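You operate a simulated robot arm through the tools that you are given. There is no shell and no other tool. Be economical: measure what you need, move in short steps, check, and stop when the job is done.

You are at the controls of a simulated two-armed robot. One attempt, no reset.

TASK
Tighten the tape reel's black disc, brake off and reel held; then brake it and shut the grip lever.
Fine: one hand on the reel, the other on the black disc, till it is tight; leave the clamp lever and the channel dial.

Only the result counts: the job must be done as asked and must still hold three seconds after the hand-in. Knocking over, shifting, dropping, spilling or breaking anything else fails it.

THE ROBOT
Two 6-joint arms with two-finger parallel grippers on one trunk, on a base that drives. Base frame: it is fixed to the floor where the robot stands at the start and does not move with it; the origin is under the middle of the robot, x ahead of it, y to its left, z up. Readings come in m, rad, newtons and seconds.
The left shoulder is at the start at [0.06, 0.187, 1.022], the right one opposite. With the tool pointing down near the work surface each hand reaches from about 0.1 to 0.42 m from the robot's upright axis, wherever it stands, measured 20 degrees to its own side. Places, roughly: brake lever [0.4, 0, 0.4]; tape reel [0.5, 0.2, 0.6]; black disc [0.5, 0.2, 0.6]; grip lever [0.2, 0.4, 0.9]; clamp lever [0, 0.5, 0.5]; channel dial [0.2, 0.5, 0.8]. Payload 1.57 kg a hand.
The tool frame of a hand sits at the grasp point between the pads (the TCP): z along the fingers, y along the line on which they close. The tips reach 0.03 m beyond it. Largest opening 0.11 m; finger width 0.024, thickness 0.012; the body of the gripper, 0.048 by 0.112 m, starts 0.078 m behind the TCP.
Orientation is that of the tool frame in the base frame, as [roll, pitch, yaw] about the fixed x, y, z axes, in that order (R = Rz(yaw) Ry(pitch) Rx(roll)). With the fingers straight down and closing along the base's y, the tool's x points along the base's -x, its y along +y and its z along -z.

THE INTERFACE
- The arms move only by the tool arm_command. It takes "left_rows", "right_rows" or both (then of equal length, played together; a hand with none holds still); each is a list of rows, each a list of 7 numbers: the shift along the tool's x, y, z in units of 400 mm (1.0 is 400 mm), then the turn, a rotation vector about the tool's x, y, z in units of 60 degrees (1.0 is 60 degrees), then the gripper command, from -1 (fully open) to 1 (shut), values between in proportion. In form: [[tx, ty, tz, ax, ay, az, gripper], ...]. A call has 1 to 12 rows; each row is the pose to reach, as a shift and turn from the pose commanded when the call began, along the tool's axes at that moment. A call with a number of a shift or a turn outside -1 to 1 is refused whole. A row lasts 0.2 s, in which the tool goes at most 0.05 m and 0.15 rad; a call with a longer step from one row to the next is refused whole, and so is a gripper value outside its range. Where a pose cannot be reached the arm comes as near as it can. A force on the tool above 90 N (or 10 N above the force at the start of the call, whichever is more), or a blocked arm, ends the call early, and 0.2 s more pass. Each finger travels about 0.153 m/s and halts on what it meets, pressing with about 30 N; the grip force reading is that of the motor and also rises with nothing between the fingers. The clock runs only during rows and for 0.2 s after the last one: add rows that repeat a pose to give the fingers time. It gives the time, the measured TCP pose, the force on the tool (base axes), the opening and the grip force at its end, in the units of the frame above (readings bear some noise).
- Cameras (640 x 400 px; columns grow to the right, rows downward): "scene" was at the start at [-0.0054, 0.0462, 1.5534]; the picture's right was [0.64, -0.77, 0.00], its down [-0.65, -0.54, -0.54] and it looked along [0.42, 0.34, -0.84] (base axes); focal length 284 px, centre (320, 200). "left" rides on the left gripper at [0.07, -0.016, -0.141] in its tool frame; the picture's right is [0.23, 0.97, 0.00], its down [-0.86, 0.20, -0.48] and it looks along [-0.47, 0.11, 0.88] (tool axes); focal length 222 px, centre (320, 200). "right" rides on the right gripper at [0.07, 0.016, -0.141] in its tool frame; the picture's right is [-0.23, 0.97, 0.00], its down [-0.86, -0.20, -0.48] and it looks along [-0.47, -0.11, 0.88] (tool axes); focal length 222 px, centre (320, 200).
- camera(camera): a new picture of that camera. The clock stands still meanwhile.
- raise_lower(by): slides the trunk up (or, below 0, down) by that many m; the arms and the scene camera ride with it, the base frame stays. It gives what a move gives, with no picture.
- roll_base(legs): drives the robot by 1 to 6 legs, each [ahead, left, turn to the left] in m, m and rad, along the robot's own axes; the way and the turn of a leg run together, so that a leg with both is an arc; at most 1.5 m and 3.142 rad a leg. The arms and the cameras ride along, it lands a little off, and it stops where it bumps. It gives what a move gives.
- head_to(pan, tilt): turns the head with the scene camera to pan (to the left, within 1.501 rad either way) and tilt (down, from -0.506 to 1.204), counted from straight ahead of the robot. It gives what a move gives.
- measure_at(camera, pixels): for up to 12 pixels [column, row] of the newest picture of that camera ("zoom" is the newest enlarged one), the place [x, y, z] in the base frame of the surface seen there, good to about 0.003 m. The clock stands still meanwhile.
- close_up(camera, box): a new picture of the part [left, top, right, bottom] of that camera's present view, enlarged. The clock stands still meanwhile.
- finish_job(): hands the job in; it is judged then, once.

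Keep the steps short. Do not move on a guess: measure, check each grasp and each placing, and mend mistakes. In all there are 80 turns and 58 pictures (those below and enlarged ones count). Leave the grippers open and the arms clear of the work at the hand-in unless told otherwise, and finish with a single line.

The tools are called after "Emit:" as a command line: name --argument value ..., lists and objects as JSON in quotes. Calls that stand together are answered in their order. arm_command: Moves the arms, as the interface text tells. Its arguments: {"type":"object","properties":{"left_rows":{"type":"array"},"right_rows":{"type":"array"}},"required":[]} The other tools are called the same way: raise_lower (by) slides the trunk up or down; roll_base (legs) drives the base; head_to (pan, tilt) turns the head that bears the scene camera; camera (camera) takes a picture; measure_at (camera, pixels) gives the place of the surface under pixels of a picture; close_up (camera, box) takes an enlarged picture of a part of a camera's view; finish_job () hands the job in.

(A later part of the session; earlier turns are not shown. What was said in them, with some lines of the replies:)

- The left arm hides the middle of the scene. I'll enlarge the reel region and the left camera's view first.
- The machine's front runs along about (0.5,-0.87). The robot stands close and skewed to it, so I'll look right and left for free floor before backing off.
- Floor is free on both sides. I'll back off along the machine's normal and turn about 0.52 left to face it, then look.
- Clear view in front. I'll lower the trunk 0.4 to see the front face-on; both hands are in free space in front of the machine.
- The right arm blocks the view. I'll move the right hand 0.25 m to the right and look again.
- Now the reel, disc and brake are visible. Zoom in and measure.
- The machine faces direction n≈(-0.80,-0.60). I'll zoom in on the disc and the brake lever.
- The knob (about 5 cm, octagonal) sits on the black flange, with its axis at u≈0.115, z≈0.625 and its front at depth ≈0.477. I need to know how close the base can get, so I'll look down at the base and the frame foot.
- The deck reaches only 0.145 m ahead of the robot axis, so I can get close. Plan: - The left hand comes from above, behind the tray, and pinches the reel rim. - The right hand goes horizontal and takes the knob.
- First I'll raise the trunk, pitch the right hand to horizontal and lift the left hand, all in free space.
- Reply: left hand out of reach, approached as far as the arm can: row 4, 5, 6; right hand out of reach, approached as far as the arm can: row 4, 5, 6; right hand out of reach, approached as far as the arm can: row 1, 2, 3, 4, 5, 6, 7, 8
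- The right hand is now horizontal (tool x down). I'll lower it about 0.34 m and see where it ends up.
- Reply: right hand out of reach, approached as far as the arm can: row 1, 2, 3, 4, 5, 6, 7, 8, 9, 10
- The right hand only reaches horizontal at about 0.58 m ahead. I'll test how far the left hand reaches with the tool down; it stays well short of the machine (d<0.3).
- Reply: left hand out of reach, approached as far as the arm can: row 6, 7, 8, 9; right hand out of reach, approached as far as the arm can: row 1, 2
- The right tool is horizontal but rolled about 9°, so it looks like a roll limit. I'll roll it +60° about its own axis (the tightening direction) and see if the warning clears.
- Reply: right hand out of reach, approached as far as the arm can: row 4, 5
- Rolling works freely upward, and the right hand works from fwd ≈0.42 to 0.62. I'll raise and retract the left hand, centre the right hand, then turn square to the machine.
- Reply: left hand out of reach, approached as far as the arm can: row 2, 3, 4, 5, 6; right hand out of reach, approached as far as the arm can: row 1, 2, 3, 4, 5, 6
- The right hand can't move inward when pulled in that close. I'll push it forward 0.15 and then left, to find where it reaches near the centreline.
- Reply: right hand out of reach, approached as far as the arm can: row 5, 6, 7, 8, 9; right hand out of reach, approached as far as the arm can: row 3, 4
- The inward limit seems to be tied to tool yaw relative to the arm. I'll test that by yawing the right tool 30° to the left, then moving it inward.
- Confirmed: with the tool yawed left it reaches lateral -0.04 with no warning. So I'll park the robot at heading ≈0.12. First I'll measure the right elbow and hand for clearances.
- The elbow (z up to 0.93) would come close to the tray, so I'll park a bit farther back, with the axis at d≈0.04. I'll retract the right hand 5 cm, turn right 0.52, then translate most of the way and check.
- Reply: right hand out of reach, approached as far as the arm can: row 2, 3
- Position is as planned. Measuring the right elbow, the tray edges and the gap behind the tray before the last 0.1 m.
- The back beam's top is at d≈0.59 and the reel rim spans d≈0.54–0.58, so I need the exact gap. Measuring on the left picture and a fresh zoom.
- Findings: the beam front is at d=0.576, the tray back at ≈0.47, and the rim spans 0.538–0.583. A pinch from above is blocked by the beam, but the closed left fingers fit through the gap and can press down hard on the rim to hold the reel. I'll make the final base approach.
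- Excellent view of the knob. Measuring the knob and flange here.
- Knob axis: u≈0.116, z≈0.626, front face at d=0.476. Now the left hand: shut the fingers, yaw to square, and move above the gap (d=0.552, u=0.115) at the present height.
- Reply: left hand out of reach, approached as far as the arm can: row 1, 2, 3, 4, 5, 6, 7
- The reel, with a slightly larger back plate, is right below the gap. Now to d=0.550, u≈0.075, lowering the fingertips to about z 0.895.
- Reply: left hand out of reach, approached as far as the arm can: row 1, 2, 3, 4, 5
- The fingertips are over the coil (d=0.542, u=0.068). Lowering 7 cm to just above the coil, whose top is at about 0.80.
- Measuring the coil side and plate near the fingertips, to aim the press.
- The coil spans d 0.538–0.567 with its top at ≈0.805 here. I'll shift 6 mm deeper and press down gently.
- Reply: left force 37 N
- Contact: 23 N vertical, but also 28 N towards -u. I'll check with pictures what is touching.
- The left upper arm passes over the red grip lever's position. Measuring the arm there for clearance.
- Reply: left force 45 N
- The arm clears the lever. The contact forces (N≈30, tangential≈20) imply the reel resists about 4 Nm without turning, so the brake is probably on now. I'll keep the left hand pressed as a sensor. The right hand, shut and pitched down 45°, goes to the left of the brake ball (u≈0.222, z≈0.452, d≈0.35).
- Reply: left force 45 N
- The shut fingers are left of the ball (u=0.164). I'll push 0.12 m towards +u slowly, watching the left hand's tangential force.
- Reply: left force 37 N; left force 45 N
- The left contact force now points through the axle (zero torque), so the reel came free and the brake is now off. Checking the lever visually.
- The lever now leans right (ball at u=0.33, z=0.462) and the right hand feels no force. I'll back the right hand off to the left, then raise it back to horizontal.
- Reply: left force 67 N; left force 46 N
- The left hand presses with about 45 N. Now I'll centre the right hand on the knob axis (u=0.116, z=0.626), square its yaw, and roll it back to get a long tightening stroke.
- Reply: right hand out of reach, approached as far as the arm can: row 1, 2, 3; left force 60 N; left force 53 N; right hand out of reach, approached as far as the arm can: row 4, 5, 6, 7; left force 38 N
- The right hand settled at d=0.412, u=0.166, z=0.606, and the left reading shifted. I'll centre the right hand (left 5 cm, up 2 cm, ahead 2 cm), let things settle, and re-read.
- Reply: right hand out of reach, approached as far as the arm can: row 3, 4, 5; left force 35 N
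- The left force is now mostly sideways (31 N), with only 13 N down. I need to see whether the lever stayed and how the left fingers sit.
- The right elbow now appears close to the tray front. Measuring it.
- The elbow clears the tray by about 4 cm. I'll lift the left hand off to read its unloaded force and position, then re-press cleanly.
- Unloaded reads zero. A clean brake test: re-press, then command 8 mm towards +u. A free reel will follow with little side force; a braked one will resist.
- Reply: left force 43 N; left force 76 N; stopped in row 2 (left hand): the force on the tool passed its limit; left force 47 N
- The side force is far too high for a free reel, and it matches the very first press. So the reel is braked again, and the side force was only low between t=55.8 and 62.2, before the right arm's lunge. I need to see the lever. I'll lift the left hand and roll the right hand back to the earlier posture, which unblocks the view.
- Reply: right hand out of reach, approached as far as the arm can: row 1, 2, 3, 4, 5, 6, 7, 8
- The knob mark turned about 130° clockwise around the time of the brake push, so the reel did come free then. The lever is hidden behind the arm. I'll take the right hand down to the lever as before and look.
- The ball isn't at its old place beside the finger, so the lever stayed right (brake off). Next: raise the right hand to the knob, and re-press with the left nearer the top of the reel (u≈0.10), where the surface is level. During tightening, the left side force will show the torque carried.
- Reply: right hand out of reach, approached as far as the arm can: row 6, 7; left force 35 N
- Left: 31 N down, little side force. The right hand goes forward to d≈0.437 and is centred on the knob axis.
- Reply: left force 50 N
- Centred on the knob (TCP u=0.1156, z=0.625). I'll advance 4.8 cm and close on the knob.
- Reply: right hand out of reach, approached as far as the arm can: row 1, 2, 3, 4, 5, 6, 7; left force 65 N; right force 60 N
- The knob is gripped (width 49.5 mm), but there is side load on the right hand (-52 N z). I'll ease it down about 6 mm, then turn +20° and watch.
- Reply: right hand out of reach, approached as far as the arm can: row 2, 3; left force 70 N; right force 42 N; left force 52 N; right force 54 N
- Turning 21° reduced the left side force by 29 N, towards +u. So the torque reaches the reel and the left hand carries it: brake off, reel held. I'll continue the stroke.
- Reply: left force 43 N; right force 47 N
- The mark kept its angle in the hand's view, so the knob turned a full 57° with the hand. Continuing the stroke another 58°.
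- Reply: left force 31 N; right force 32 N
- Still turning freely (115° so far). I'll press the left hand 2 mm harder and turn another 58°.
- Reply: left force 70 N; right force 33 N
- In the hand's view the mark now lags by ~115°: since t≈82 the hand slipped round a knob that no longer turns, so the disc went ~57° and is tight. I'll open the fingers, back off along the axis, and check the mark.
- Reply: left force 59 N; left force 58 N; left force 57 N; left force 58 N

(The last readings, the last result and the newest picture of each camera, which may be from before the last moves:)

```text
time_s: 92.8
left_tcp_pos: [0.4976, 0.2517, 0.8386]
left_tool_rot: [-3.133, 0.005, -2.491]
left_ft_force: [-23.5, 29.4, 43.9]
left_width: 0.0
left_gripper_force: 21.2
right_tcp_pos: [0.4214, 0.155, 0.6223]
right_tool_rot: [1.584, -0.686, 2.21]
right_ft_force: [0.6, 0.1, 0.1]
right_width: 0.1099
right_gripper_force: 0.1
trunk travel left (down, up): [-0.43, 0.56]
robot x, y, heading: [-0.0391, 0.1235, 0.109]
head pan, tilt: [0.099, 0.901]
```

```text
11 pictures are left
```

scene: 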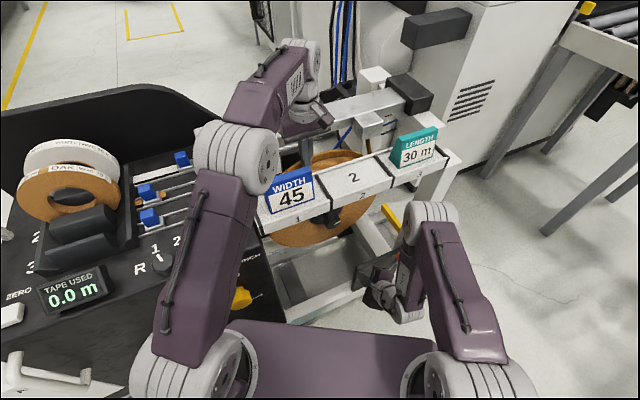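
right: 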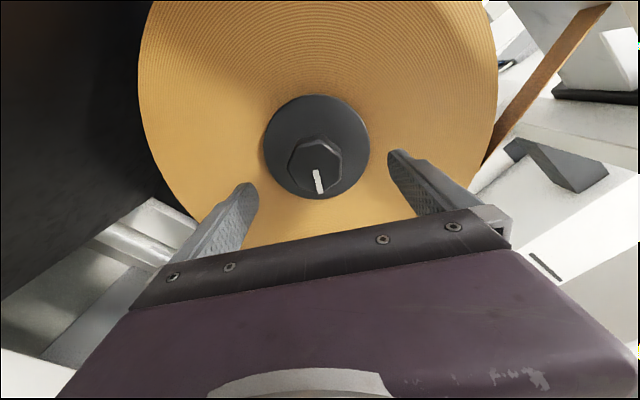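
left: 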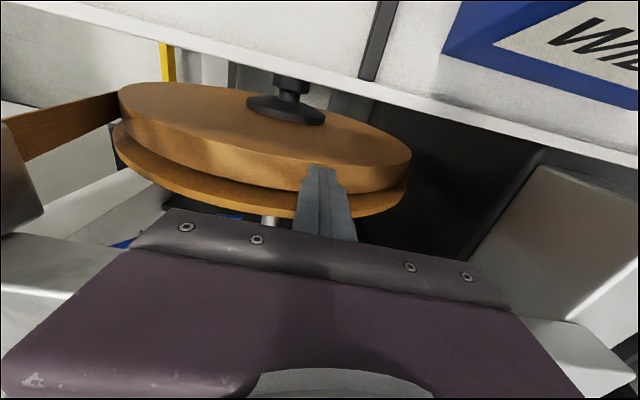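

Same roll as before: the mark went from pointing right to pointing down, about 60° clockwise net. To be sure it's tight and not just a poor grip, I'll regrip (centred 1 cm to the left) and try another 50°.

Emit:
arm_command --right_rows '[[0.023, -0.019, 0, 0, 0, 0, -1], [0.023, -0.019, 0.07, 0, 0, 0, -1], [0.023, -0.019, 0.135, 0, 0, 0, -1], [0.023, -0.019, 0.135, 0, 0, 0, -1], [0.023, -0.019, 0.135, 0, 0, 0, 0.3], [0.023, -0.019, 0.135, 0, 0, 0, 1], [0.023, -0.019, 0.135, 0, 0, 0, 1], [0.023, -0.019, 0.135, 0, 0, 0, 1]]'

Emit:
arm_command --right_rows '[[0, 0, 0, 0, 0, 0.1, 1], [0, 0, 0, 0, 0, 0.2, 1], [0, 0, 0, 0, 0, 0.3, 1], [0, 0, 0, 0, 0, 0.4, 1], [0, 0, 0, 0, 0, 0.5, 1], [0, 0, 0, 0, 0, 0.6, 1], [0, 0, 0, 0, 0, 0.7, 1], [0, 0, 0, 0, 0, 0.8, 1], [0, 0, 0, 0, 0, 0.8, 1]]'

Emit:
camera --camera "right"

```text
time_s: 94.6
left_tcp_pos: [0.4978, 0.2543, 0.8383]
left_tool_rot: [-3.131, 0.002, -2.49]
left_ft_force: [-28.3, 30.9, 50.2]
left_width: 0.0001
left_gripper_force: 21.1
right_tcp_pos: [0.4609, 0.1855, 0.6189]
right_tool_rot: [1.592, -0.689, 2.214]
right_ft_force: [-12.2, 13.8, -30.4]
right_width: 0.0494
right_gripper_force: 45.0
right hand out of reach, approached as far as the arm can: row 1, 2, 3, 4, 5, 6, 7, 8
trunk travel left (down, up): [-0.43, 0.56]
robot x, y, heading: [-0.0336, 0.1236, 0.111]
head pan, tilt: [0.099, 0.901]
```

```text
time_s: 96.6
left_tcp_pos: [0.4961, 0.2551, 0.8379]
left_tool_rot: [-3.129, 0.002, -2.492]
left_ft_force: [-21.3, 30.0, 35.3]
left_width: 0.0
left_gripper_force: 20.9
right_tcp_pos: [0.4595, 0.1873, 0.6219]
right_tool_rot: [1.777, -1.525, 2.021]
right_ft_force: [-27.0, 25.9, -14.3]
right_width: 0.049
right_gripper_force: 45.3
trunk travel left (down, up): [-0.43, 0.56]
robot x, y, heading: [-0.0334, 0.1213, 0.112]
head pan, tilt: [0.099, 0.901]
```

```text
10 pictures are left
```

right: 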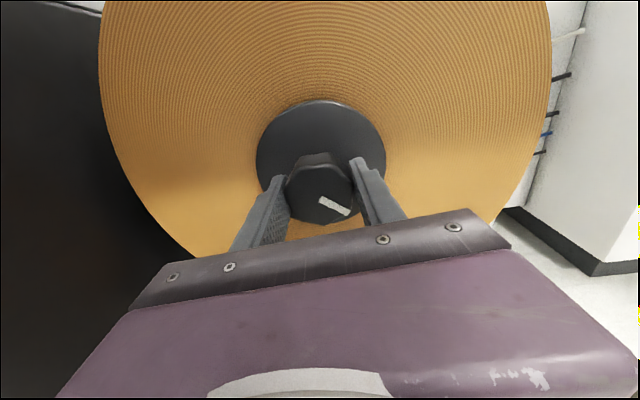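

The mark lags the hand by about 45° out of 48°: the disc no longer turns, so it is tight. I'll open, retract, and move the right hand (shut) round to the right side of the brake lever.

Emit:
arm_command --right_rows '[[0, 0, 0, 0, 0, 0, 0], [0, 0, 0, 0, 0, 0, -1], [0, 0, 0, 0, 0, 0, -1], [0, 0, -0.06, 0, 0, 0, -1], [0, 0, -0.12, 0, 0, 0, -1], [0, 0, -0.12, 0, 0, 0, -1]]'

Emit:
arm_command --right_rows '[[0, 0.07, -0.08, 0, 0, 0, 1], [0, 0.14, -0.16, 0, 0, 0, 1], [0, 0.24, -0.22, 0, 0, 0, 1], [0, 0.34, -0.25, 0, 0, 0, 1], [0, 0.44, -0.25, 0, 0, 0, 1], [0, 0.54, -0.25, 0, 0, 0, 1], [0, 0.64, -0.25, 0, 0, 0, 1], [0, 0.72, -0.25, 0, 0, 0, 1], [0, 0.72, -0.25, 0, 0, 0, 1]]'

```text
time_s: 98.0
left_tcp_pos: [0.4982, 0.2519, 0.839]
left_tool_rot: [-3.13, 0.004, -2.493]
left_ft_force: [-20.5, 31.0, 43.7]
left_width: 0.0001
left_gripper_force: 21.4
right_tcp_pos: [0.4238, 0.1539, 0.6202]
right_tool_rot: [1.72, -1.524, 2.064]
right_ft_force: [0.2, -0.6, 0.6]
right_width: 0.1098
right_gripper_force: 0.0
trunk travel left (down, up): [-0.43, 0.56]
robot x, y, heading: [-0.0359, 0.122, 0.112]
head pan, tilt: [0.099, 0.901]
```

```text
time_s: 100.0
left_tcp_pos: [0.4983, 0.2535, 0.8382]
left_tool_rot: [-3.133, 0.006, -2.493]
left_ft_force: [-21.1, 31.4, 42.3]
left_width: 0.0001
left_gripper_force: 21.5
right_tcp_pos: [0.5162, -0.1337, 0.6337]
right_tool_rot: [1.723, -1.525, 2.064]
right_ft_force: [-0.5, 1.1, -0.1]
right_width: 0.0
right_gripper_force: 21.6
right hand out of reach, approached as far as the arm can: row 1
trunk travel left (down, up): [-0.43, 0.56]
robot x, y, heading: [-0.0335, 0.1221, 0.109]
head pan, tilt: [0.099, 0.901]
```

Right hand is at u=0.415, d=0.334, in front of the post. Lowering 0.17 m while pitching 45° down, to the right of the brake ball (u≈0.33, z≈0.462).

Emit:
arm_command --right_rows '[[-0.05, 0, 0, 0.004, -0.11, 0, 1], [-0.11, 0, 0, 0.009, -0.22, 0, 1], [-0.18, 0, 0, 0.014, -0.33, 0, 1], [-0.25, 0, 0, 0.019, -0.44, 0, 1], [-0.31, 0, 0, 0.025, -0.55, 0, 1], [-0.37, 0, 0, 0.03, -0.66, 0, 1], [-0.42, 0, 0.01, 0.034, -0.75, 0, 1], [-0.42, 0, 0.01, 0.034, -0.75, 0, 1]]'

Emit:
camera --camera "right"

```text
time_s: 101.8
left_tcp_pos: [0.497, 0.2518, 0.8377]
left_tool_rot: [-3.131, 0.006, -2.493]
left_ft_force: [-21.0, 30.0, 36.9]
left_width: 0.0
left_gripper_force: 21.6
right_tcp_pos: [0.5244, -0.1401, 0.4669]
right_tool_rot: [3.097, -0.775, 0.708]
right_ft_force: [-0.5, -0.3, -0.3]
right_width: 0.0002
right_gripper_force: 21.5
trunk travel left (down, up): [-0.43, 0.56]
robot x, y, heading: [-0.0375, 0.1246, 0.111]
head pan, tilt: [0.099, 0.901]
```

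```text
9 pictures are left
```

right: 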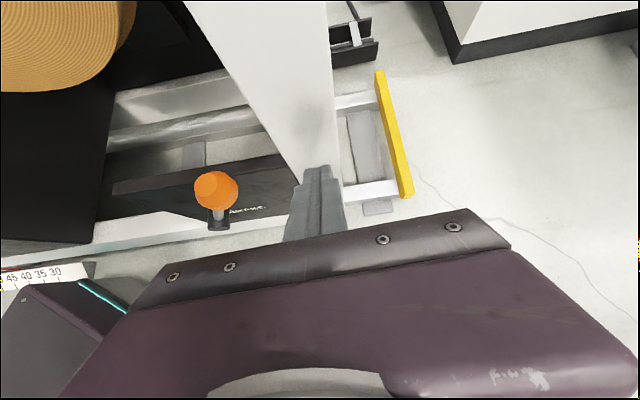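

Ball visible at (216,190). Measuring it.

Emit:
measure_at --camera "right" --pixels '[[216, 190], [206, 188], [232, 190], [218, 222]]'

```text
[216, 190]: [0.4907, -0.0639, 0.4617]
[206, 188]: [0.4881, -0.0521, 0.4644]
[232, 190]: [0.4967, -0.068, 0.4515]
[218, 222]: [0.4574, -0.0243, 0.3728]
```

Ball centre is at u≈0.338, d≈0.36. I'll push towards -u to u≈0.254, staying in front of the panel.

Emit:
arm_command --right_rows '[[0.027, -0.04, 0.027, 0, 0, 0, 1], [0.027, -0.09, 0.027, 0, 0, 0, 1], [0.028, -0.14, 0.028, 0, 0, 0, 1], [0.029, -0.19, 0.029, 0, 0, 0, 1], [0.031, -0.24, 0.031, 0, 0, 0, 1], [0.033, -0.29, 0.033, 0, 0, 0, 1], [0.035, -0.34, 0.035, 0, 0, 0, 1], [0.036, -0.39, 0.036, 0, 0, 0, 1], [0.037, -0.43, 0.037, 0, 0, 0, 1], [0.037, -0.43, 0.037, 0, 0, 0, 1]]'

Emit:
camera --camera "right"

```text
time_s: 104.0
left_tcp_pos: [0.5, 0.25, 0.84]
left_tool_rot: [-3.135, 0.008, -2.492]
left_ft_force: [-26.1, 38.0, 49.0]
left_width: 0.0
left_gripper_force: 21.0
right_tcp_pos: [0.4367, 0.0012, 0.4623]
right_tool_rot: [3.09, -0.78, 0.696]
right_ft_force: [28.4, -48.7, -10.0]
right_width: 0.0001
right_gripper_force: 21.0
trunk travel left (down, up): [-0.43, 0.56]
robot x, y, heading: [-0.0353, 0.1174, 0.112]
head pan, tilt: [0.099, 0.901]
```

```text
8 pictures are left
```

right: 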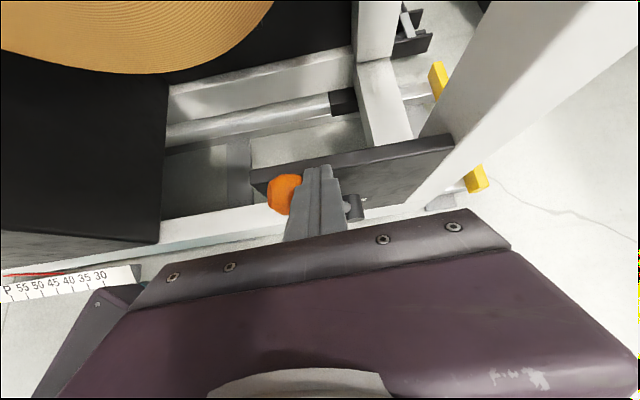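

The lever is hard against its left stop (56 N, TCP u=0.26), so it's braked. I'll back the right hand off the lever and withdraw it, and lift the left hand straight up out of the gap.

Emit:
arm_command --right_rows '[[0, 0.04, 0, 0, 0, 0, 1], [0, 0.1, 0, 0, 0, 0, 1], [0, 0.1, -0.08, 0, 0, 0, 1], [0, 0.1, -0.16, 0, 0, 0, 0], [0, 0.15, -0.24, 0, 0, 0, -1], [0, 0.2, -0.3, 0, 0, 0, -1], [0, 0.25, -0.3, 0, 0, 0, -1], [0, 0.25, -0.3, 0, 0, 0, -1]]' --left_rows '[[0, 0, -0.02, 0, 0, 0, 1], [0, 0, -0.06, 0, 0, 0, 1], [0, 0, -0.12, 0, 0, 0, 1], [0, 0, -0.2, 0, 0, 0, 1], [0, 0, -0.28, 0, 0, 0, 1], [0, 0, -0.34, 0, 0, 0, 1], [0, 0, -0.4, 0, 0, 0, 1], [0, 0, -0.4, 0, 0, 0, 1]]'

Emit:
camera --camera "scene"

```text
time_s: 105.8
left_tcp_pos: [0.4684, 0.2547, 0.9296]
left_tool_rot: [-3.133, -0.004, -2.492]
left_ft_force: [-0.5, 0.0, 0.1]
left_width: 0.0
left_gripper_force: 21.2
left hand out of reach, approached as far as the arm can: row 3, 4, 5, 6, 7, 8
right_tcp_pos: [0.431, -0.1223, 0.5462]
right_tool_rot: [3.11, -0.773, 0.701]
right_ft_force: [-0.9, -0.4, -0.7]
right_width: 0.11
right_gripper_force: 0.2
trunk travel left (down, up): [-0.43, 0.56]
robot x, y, heading: [-0.037, 0.1226, 0.109]
head pan, tilt: [0.099, 0.901]
```

```text
7 pictures are left
```

scene: 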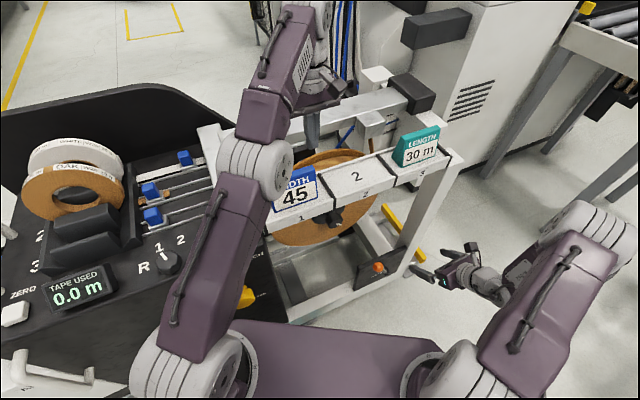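

The brake lever is back at its left stop (orange at (378,268)). The red grip lever is too close to the left shoulder, so I'll raise the trunk 0.15 (left hand well above the labels) and back the robot 0.2 m straight away from the machine.

Emit:
raise_lower --by 0.15

Emit:
roll_base --legs '[[-0.172, -0.102, 0]]'

Emit:
head_to --pan 0.6 --tilt 0.85

Emit:
camera --camera "scene"

```text
time_s: 107.5
left_tcp_pos: [0.4696, 0.2535, 1.081]
left_tool_rot: [-3.132, -0.002, -2.492]
left_ft_force: [0.1, 0.2, -1.0]
left_width: 0.0002
left_gripper_force: 21.2
right_tcp_pos: [0.4314, -0.1223, 0.6947]
right_tool_rot: [3.109, -0.774, 0.702]
right_ft_force: [0.9, 0.1, -0.3]
right_width: 0.1101
right_gripper_force: 0.0
trunk travel left (down, up): [-0.58, 0.41]
robot x, y, heading: [-0.0353, 0.1216, 0.112]
head pan, tilt: [0.099, 0.901]
```

```text
time_s: 109.2
left_tcp_pos: [0.3088, 0.1351, 1.0816]
left_tool_rot: [-3.131, -0.001, -2.49]
left_ft_force: [0.6, -0.8, 0.6]
left_width: 0.0001
left_gripper_force: 21.2
right_tcp_pos: [0.2698, -0.2411, 0.696]
right_tool_rot: [3.107, -0.772, 0.704]
right_ft_force: [-0.5, 0.2, -1.0]
right_width: 0.1099
right_gripper_force: 0.0
trunk travel left (down, up): [-0.58, 0.41]
robot x, y, heading: [-0.1941, 0.0018, 0.113]
head pan, tilt: [0.099, 0.901]
```

```text
time_s: 110.1
left_tcp_pos: [0.3088, 0.1352, 1.0804]
left_tool_rot: [-3.133, -0.003, -2.491]
left_ft_force: [0.2, 0.2, 0.7]
left_width: 0.0002
left_gripper_force: 21.3
right_tcp_pos: [0.2723, -0.2412, 0.6948]
right_tool_rot: [3.108, -0.773, 0.703]
right_ft_force: [-0.1, 0.3, 0.3]
right_width: 0.11
right_gripper_force: 0.1
trunk travel left (down, up): [-0.58, 0.41]
robot x, y, heading: [-0.1966, 0.0031, 0.114]
head pan, tilt: [0.6, 0.85]
```

```text
6 pictures are left
```

scene: 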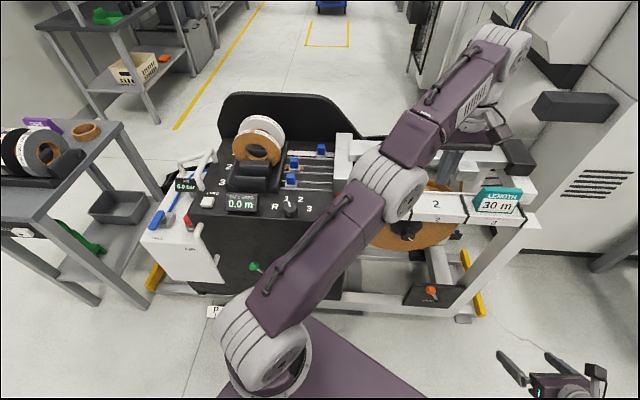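

Left hand is at d=0.328, u=0.076, z=1.08. I'll move it left to u=-0.145 in front of the lever (d≈0.305), then lower to z≈0.945.

Emit:
arm_command --left_rows '[[0.03, 0.1, 0, 0, 0, 0, 1], [0.058, 0.2, 0, 0, 0, 0, 1], [0.058, 0.3, 0, 0, 0, 0, 1], [0.058, 0.4, 0, 0, 0, 0, 1], [0.058, 0.5, 0, 0, 0, 0, 1], [0.058, 0.5525, 0.08, 0, 0, 0, 1], [0.058, 0.5525, 0.18, 0, 0, 0, 1], [0.058, 0.5525, 0.26, 0, 0, 0, 1], [0.058, 0.5525, 0.34, 0, 0, 0, 1], [0.058, 0.5525, 0.34, 0, 0, 0, 1]]'

Emit:
camera --camera "left"

Emit:
measure_at --camera "left" --pixels '[[320, 175], [350, 165], [300, 190], [360, 190], [320, 150]]'

```text
time_s: 112.3
left_tcp_pos: [0.1559, 0.2945, 0.9419]
left_tool_rot: [-3.132, 0.001, -2.49]
left_ft_force: [0.4, -0.1, -1.0]
left_width: 0.0
left_gripper_force: 21.2
right_tcp_pos: [0.2711, -0.2415, 0.6958]
right_tool_rot: [3.106, -0.775, 0.704]
right_ft_force: [0.1, -0.2, 1.2]
right_width: 0.1099
right_gripper_force: 0.1
trunk travel left (down, up): [-0.58, 0.41]
robot x, y, heading: [-0.1933, 0.0011, 0.113]
head pan, tilt: [0.6, 0.85]
```

```text
5 pictures are left
```

left: 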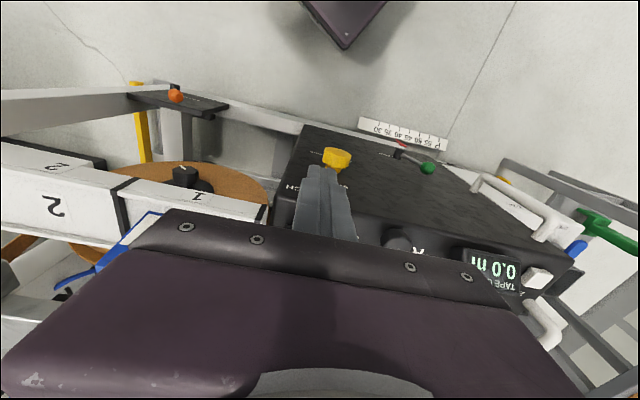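

```text
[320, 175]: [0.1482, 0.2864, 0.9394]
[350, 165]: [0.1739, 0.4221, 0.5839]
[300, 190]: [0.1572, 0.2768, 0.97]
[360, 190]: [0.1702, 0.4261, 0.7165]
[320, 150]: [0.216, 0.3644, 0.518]
```

The fingers are in front of the lever (d=0.301, u=-0.143; the ball is at d≈0.365). I'll push away from the operator in small steps, up to 0.16 m.

Emit:
arm_command --left_rows '[[-0.05, 0, 0, 0, 0, 0, 1], [-0.1, 0, 0, 0, 0, 0, 1], [-0.14, 0, 0, 0, 0, 0, 1], [-0.18, 0, 0, 0, 0, 0, 1], [-0.22, 0, 0, 0, 0, 0, 1], [-0.26, 0, 0, 0, 0, 0, 1], [-0.3, 0, 0, 0, 0, 0, 1], [-0.34, 0, 0, 0, 0, 0, 1], [-0.38, 0, 0, 0, 0, 0, 1], [-0.4, 0, 0, 0, 0, 0, 1], [-0.4, 0, 0, 0, 0, 0, 1]]'

```text
time_s: 114.7
left_tcp_pos: [0.2834, 0.3926, 0.942]
left_tool_rot: [-3.132, -0.002, -2.492]
left_ft_force: [0.5, -0.5, 0.8]
left_width: 0.0001
left_gripper_force: 21.3
right_tcp_pos: [0.2709, -0.2407, 0.6965]
right_tool_rot: [3.108, -0.773, 0.704]
right_ft_force: [0.4, 0.1, 0.0]
right_width: 0.11
right_gripper_force: 0.0
trunk travel left (down, up): [-0.58, 0.41]
robot x, y, heading: [-0.1942, 0.0011, 0.111]
head pan, tilt: [0.6, 0.85]
```

No resistance left at d=0.462. I'll push on gently to find the lever's end stop.

Emit:
arm_command --left_rows '[[-0.02, 0, 0, 0, 0, 0, 1], [-0.04, 0, 0, 0, 0, 0, 1], [-0.06, 0, 0, 0, 0, 0, 1], [-0.08, 0, 0, 0, 0, 0, 1], [-0.08, 0, 0, 0, 0, 0, 1]]'

Emit:
camera --camera "scene"

```text
time_s: 115.9
left_tcp_pos: [0.2954, 0.4022, 0.9428]
left_tool_rot: [-3.138, -0.032, -2.493]
left_ft_force: [-56.1, -44.7, -28.8]
left_width: 0.0
left_gripper_force: 20.9
right_tcp_pos: [0.2671, -0.2454, 0.6967]
right_tool_rot: [3.106, -0.782, 0.704]
right_ft_force: [-0.1, 0.2, -0.7]
right_width: 0.11
right_gripper_force: 0.0
trunk travel left (down, up): [-0.58, 0.41]
robot x, y, heading: [-0.1964, 0.002, 0.111]
head pan, tilt: [0.6, 0.85]
```

```text
4 pictures are left
```

scene: 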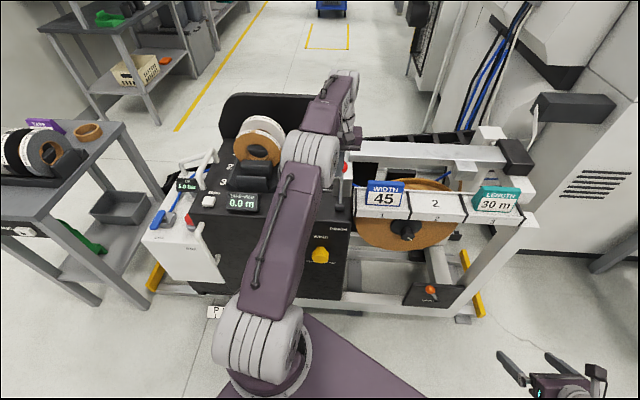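

The lever hit its end stop (72 N at d=0.477, ball at (347,168)): shut. I'll retreat straight back, then up, and open the gripper once clear.

Emit:
arm_command --left_rows '[[0.05, 0, 0, 0, 0, 0, 1], [0.12, 0, 0, 0, 0, 0, 1], [0.22, 0, 0, 0, 0, 0, 1], [0.32, 0, 0, 0, 0, 0, 1], [0.42, 0, 0, 0, 0, 0, 1], [0.47, 0, -0.1, 0, 0, 0, 0], [0.47, 0, -0.2, 0, 0, 0, -1], [0.47, 0, -0.25, 0, 0, 0, -1], [0.47, 0, -0.25, 0, 0, 0, -1]]'

Emit:
roll_base --legs '[[-0.25, -0.1, 0]]'

Emit:
close_up --camera "scene" --box '[180, 60, 520, 280]'

```text
time_s: 117.9
left_tcp_pos: [0.1597, 0.2984, 1.0414]
left_tool_rot: [-3.133, -0.002, -2.491]
left_ft_force: [1.0, 0.3, -0.2]
left_width: 0.11
left_gripper_force: 0.1
right_tcp_pos: [0.272, -0.2411, 0.696]
right_tool_rot: [3.107, -0.772, 0.703]
right_ft_force: [-0.2, 0.8, -0.8]
right_width: 0.1101
right_gripper_force: 0.0
trunk travel left (down, up): [-0.58, 0.41]
robot x, y, heading: [-0.1928, 0.0027, 0.11]
head pan, tilt: [0.6, 0.85]
```

```text
time_s: 119.8
left_tcp_pos: [-0.075, 0.1726, 1.0409]
left_tool_rot: [-3.134, 0.0, -2.486]
left_ft_force: [0.1, 0.4, 0.2]
left_width: 0.1102
left_gripper_force: 0.0
right_tcp_pos: [0.0384, -0.3681, 0.6952]
right_tool_rot: [3.108, -0.774, 0.707]
right_ft_force: [-0.3, 0.6, -0.8]
right_width: 0.1098
right_gripper_force: 0.1
trunk travel left (down, up): [-0.58, 0.41]
robot x, y, heading: [-0.4298, -0.1264, 0.114]
head pan, tilt: [0.6, 0.85]
```

```text
1.82 times, centred on (350, 170) of scene
```

zoom: 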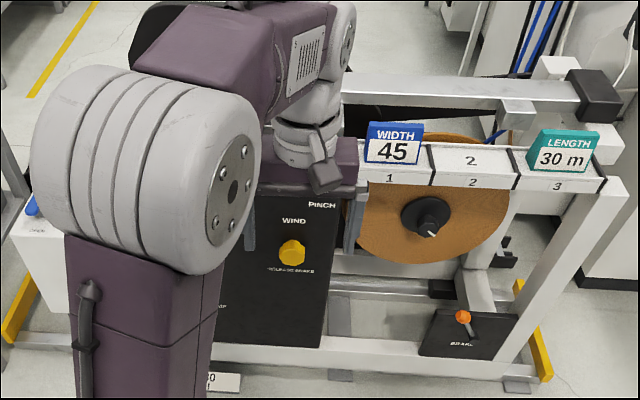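

Everything looks as intended, but some force readings leave me unsure which lever side is "braked". There's a safe, clear check: with no left hand on the reel, grip the now-tight knob and turn it clockwise. If the reel is braked the hand slips; if it's free, everything turns along. First I'll lift the left hand high and level the right hand.

Emit:
arm_command --left_rows '[[0, 0, -0.08, 0, 0, 0, -1], [0, 0, -0.16, 0, 0, 0, -1], [0, 0, -0.24, 0, 0, 0, -1], [0, 0, -0.32, 0, 0, 0, -1], [0, 0, -0.4, 0, 0, 0, -1], [0, 0, -0.45, 0, 0, 0, -1], [0, 0, -0.45, 0, 0, 0, -1]]' --right_rows '[[0, 0, 0, 0, 0.12, 0, -1], [0, 0, 0, 0, 0.24, 0, -1], [0, 0, 0, 0, 0.36, 0, -1], [0, 0, 0, 0, 0.48, 0, -1], [0, 0, 0, 0, 0.6, 0, -1], [0, 0, 0, 0, 0.72, 0, -1], [0, 0, 0, 0, 0.76, 0, -1]]'

Emit:
raise_lower --by -0.12

```text
time_s: 121.4
left_tcp_pos: [-0.0795, 0.1711, 1.2101]
left_tool_rot: [-3.131, 0.002, -2.487]
left_ft_force: [-0.6, 0.2, 0.9]
left_width: 0.1101
left_gripper_force: 0.2
left hand out of reach, approached as far as the arm can: row 6, 7
right_tcp_pos: [0.0396, -0.3676, 0.6952]
right_tool_rot: [1.563, -1.546, 2.26]
right_ft_force: [-0.2, 0.3, -0.6]
right_width: 0.1099
right_gripper_force: 0.1
trunk travel left (down, up): [-0.58, 0.41]
robot x, y, heading: [-0.4318, -0.1235, 0.115]
head pan, tilt: [0.6, 0.85]
```

```text
time_s: 122.9
left_tcp_pos: [-0.0805, 0.1721, 1.0914]
left_tool_rot: [-3.131, 0.002, -2.487]
left_ft_force: [0.6, -0.5, 0.4]
left_width: 0.1098
left_gripper_force: 0.0
right_tcp_pos: [0.0393, -0.3674, 0.575]
right_tool_rot: [1.622, -1.546, 2.203]
right_ft_force: [0.3, 0.0, -0.4]
right_width: 0.1099
right_gripper_force: 0.1
trunk travel left (down, up): [-0.46, 0.53]
robot x, y, heading: [-0.4276, -0.1228, 0.116]
head pan, tilt: [0.6, 0.85]
```

Left hand is at z 1.09, clear of everything. I'll raise the right hand 5 cm and drive back to the working spot.

Emit:
arm_command --right_rows '[[0.06, 0, 0, 0, 0, 0, -1], [0.125, 0, 0, 0, 0, 0, -1], [0.125, 0, 0, 0, 0, 0, -1]]'

Emit:
roll_base --legs '[[0.415, 0.197, 0]]'

```text
time_s: 123.7
left_tcp_pos: [-0.0792, 0.1707, 1.0909]
left_tool_rot: [-3.132, 0.002, -2.487]
left_ft_force: [0.0, 0.4, 0.3]
left_width: 0.11
left_gripper_force: 0.0
right_tcp_pos: [0.0376, -0.3675, 0.6246]
right_tool_rot: [1.627, -1.546, 2.2]
right_ft_force: [0.5, 0.9, -0.7]
right_width: 0.1103
right_gripper_force: 0.0
trunk travel left (down, up): [-0.46, 0.53]
robot x, y, heading: [-0.4309, -0.1231, 0.118]
head pan, tilt: [0.6, 0.85]
```

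```text
time_s: 126.4
left_tcp_pos: [0.3063, 0.4181, 1.0898]
left_tool_rot: [-3.132, 0.003, -2.481]
left_ft_force: [0.2, 0.6, 0.3]
left_width: 0.1099
left_gripper_force: 0.1
right_tcp_pos: [0.427, -0.1194, 0.6243]
right_tool_rot: [1.651, -1.545, 2.182]
right_ft_force: [1.3, 0.0, -0.8]
right_width: 0.11
right_gripper_force: 0.1
trunk travel left (down, up): [-0.46, 0.53]
robot x, y, heading: [-0.0404, 0.1183, 0.119]
head pan, tilt: [0.6, 0.85]
```

Right hand is at d=0.271, u=0.351. Moving left and forward to in front of the knob (d≈0.437, u≈0.1155, z≈0.624).

Emit:
arm_command --right_rows '[[0, -0.05, 0.08, 0, 0, 0, -1], [0, -0.15, 0.16, 0, 0, 0, -1], [0, -0.25, 0.2, 0, 0, 0, -1], [0, -0.35, 0.25, 0, 0, 0, -1], [0, -0.45, 0.32, 0, 0, 0, -1], [0, -0.53, 0.38, 0, 0, 0, -1], [0, -0.588, 0.415, 0, 0, 0, -1], [0, -0.588, 0.415, 0, 0, 0, -1], [0, -0.588, 0.415, 0, 0, 0, -1]]'

```text
refused: row 2 steps farther than a row can; nothing moved
```

Emit:
arm_command --right_rows '[[0, -0.05, 0.08, 0, 0, 0, -1], [0, -0.12, 0.16, 0, 0, 0, -1], [0, -0.22, 0.2, 0, 0, 0, -1], [0, -0.32, 0.25, 0, 0, 0, -1], [0, -0.42, 0.31, 0, 0, 0, -1], [0, -0.51, 0.37, 0, 0, 0, -1], [0, -0.588, 0.415, 0, 0, 0, -1], [0, -0.588, 0.415, 0, 0, 0, -1], [0, -0.588, 0.415, 0, 0, 0, -1]]'

```text
time_s: 128.4
left_tcp_pos: [0.3056, 0.4185, 1.0914]
left_tool_rot: [-3.131, 0.002, -2.481]
left_ft_force: [-0.3, 0.8, 0.8]
left_width: 0.1099
left_gripper_force: 0.1
right_tcp_pos: [0.409, 0.1672, 0.6169]
right_tool_rot: [1.727, -1.545, 2.106]
right_ft_force: [-0.7, -0.3, -0.1]
right_width: 0.1099
right_gripper_force: 0.1
right hand out of reach, approached as far as the arm can: row 7, 8, 9
trunk travel left (down, up): [-0.46, 0.53]
robot x, y, heading: [-0.0438, 0.1169, 0.122]
head pan, tilt: [0.6, 0.85]
```

Now advancing and gripping the knob, then turning +46° with no left hand on the reel. The mark stood at ~121° in this hand view before.

Emit:
arm_command --right_rows '[[0.018, 0.015, 0.06, 0, 0, 0, -1], [0.018, 0.015, 0.14, 0, 0, 0, -1], [0.018, 0.015, 0.14, 0, 0, 0, -1], [0.018, 0.015, 0.14, 0, 0, 0, 0.3], [0.018, 0.015, 0.14, 0, 0, 0, 1], [0.018, 0.015, 0.14, 0, 0, 0, 1], [0.018, 0.015, 0.14, 0, 0, 0, 1]]'

Emit:
arm_command --right_rows '[[0, 0, 0, 0, 0, 0.1, 1], [0, 0, 0, 0, 0, 0.2, 1], [0, 0, 0, 0, 0, 0.3, 1], [0, 0, 0, 0, 0, 0.4, 1], [0, 0, 0, 0, 0, 0.5, 1], [0, 0, 0, 0, 0, 0.6, 1], [0, 0, 0, 0, 0, 0.7, 1], [0, 0, 0, 0, 0, 0.77, 1], [0, 0, 0, 0, 0, 0.77, 1]]'

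Emit:
camera --camera "right"

```text
time_s: 130.0
left_tcp_pos: [0.3087, 0.414, 1.0908]
left_tool_rot: [-3.139, 0.0, -2.479]
left_ft_force: [-0.5, 0.4, 0.2]
left_width: 0.1101
left_gripper_force: 0.1
right_tcp_pos: [0.4639, 0.1867, 0.6243]
right_tool_rot: [1.427, -1.547, 2.381]
right_ft_force: [47.7, -40.6, 9.0]
right_width: 0.0493
right_gripper_force: 44.8
trunk travel left (down, up): [-0.46, 0.53]
robot x, y, heading: [-0.0409, 0.116, 0.122]
head pan, tilt: [0.6, 0.85]
```

```text
time_s: 132.0
left_tcp_pos: [0.3092, 0.4147, 1.0907]
left_tool_rot: [-3.139, 0.001, -2.48]
left_ft_force: [-0.2, 0.9, -0.2]
left_width: 0.1103
left_gripper_force: 0.0
right_tcp_pos: [0.4619, 0.1887, 0.6192]
right_tool_rot: [-1.589, -0.783, -0.888]
right_ft_force: [22.0, -47.3, -29.0]
right_width: 0.0491
right_gripper_force: 44.9
trunk travel left (down, up): [-0.46, 0.53]
robot x, y, heading: [-0.0441, 0.1193, 0.126]
head pan, tilt: [0.6, 0.85]
```

```text
2 pictures are left
```

right: 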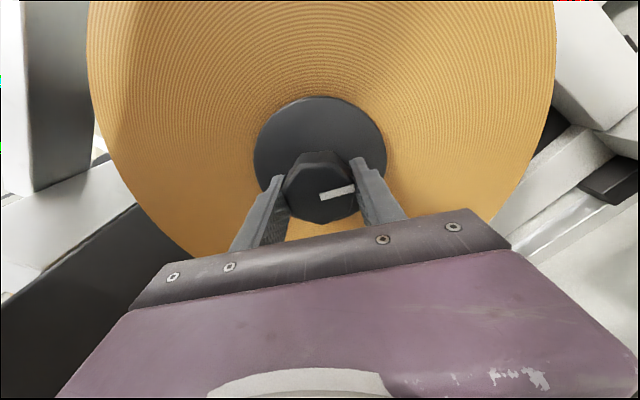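

The hand turned 46.6° but the mark lagged ~42°, with nothing else touching the reel. The reel is braked with the lever left, and the disc is tight. Releasing the knob, retracting, and backing the robot away.

Emit:
arm_command --right_rows '[[0, 0, 0, 0, 0, 0, 0], [0, 0, 0, 0, 0, 0, -1], [0, 0, 0, 0, 0, 0, -1], [0, 0, -0.06, 0, 0, 0, -1], [0, 0, -0.12, 0, 0, 0, -1], [0, 0, -0.17, 0, 0, 0, -1], [0, 0, -0.17, 0, 0, 0, -1]]'

Emit:
roll_base --legs '[[-0.35, -0.2, 0]]'

Emit:
camera --camera "scene"

```text
time_s: 133.6
left_tcp_pos: [0.306, 0.4192, 1.0906]
left_tool_rot: [-3.131, 0.002, -2.481]
left_ft_force: [0.3, -0.4, 0.0]
left_width: 0.11
left_gripper_force: 0.2
right_tcp_pos: [0.4124, 0.1574, 0.6216]
right_tool_rot: [-1.576, -0.789, -0.874]
right_ft_force: [0.3, -0.4, 0.2]
right_width: 0.1101
right_gripper_force: 0.1
right hand out of reach, approached as far as the arm can: row 6, 7
trunk travel left (down, up): [-0.46, 0.53]
robot x, y, heading: [-0.0426, 0.1206, 0.12]
head pan, tilt: [0.6, 0.85]
```

```text
time_s: 136.1
left_tcp_pos: [-0.0156, 0.1769, 1.0906]
left_tool_rot: [-3.132, 0.002, -2.474]
left_ft_force: [0.7, 0.0, -0.1]
left_width: 0.1102
left_gripper_force: 0.0
right_tcp_pos: [0.0915, -0.0852, 0.6219]
right_tool_rot: [-1.578, -0.789, -0.87]
right_ft_force: [0.6, 0.3, 0.0]
right_width: 0.1099
right_gripper_force: 0.0
trunk travel left (down, up): [-0.46, 0.53]
robot x, y, heading: [-0.3581, -0.1267, 0.133]
head pan, tilt: [0.6, 0.85]
```

```text
1 pictures are left
```

scene: 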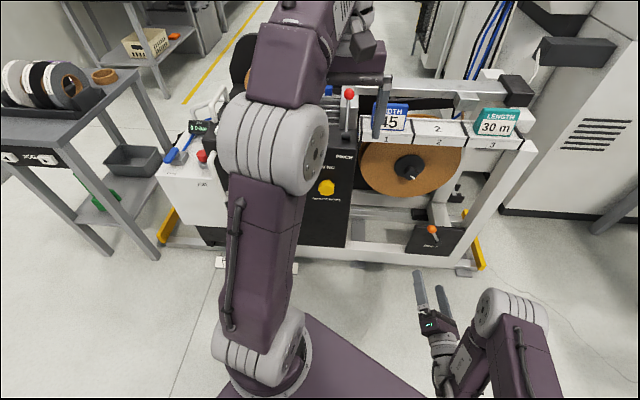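

Both levers are visible. One last measurement of their positions.

Emit:
measure_at --camera "scene" --pixels '[[349, 95], [432, 230], [435, 239]]'

```text
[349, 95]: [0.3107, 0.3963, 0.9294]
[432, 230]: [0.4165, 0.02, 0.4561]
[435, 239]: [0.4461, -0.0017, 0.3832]
```

The grip lever is leaning fully back (d=0.486), the brake lever is on its left stop, the grippers are open and the arms are clear. Handing in.

Emit:
finish_job

```text
The job is handed in.
```

The black disc is tight, the brake is back on, the grip lever is shut, and the job is handed in; no force sensor confirmed the brake side, so I judged it from the reel staying put when I tried to turn the tight disc.
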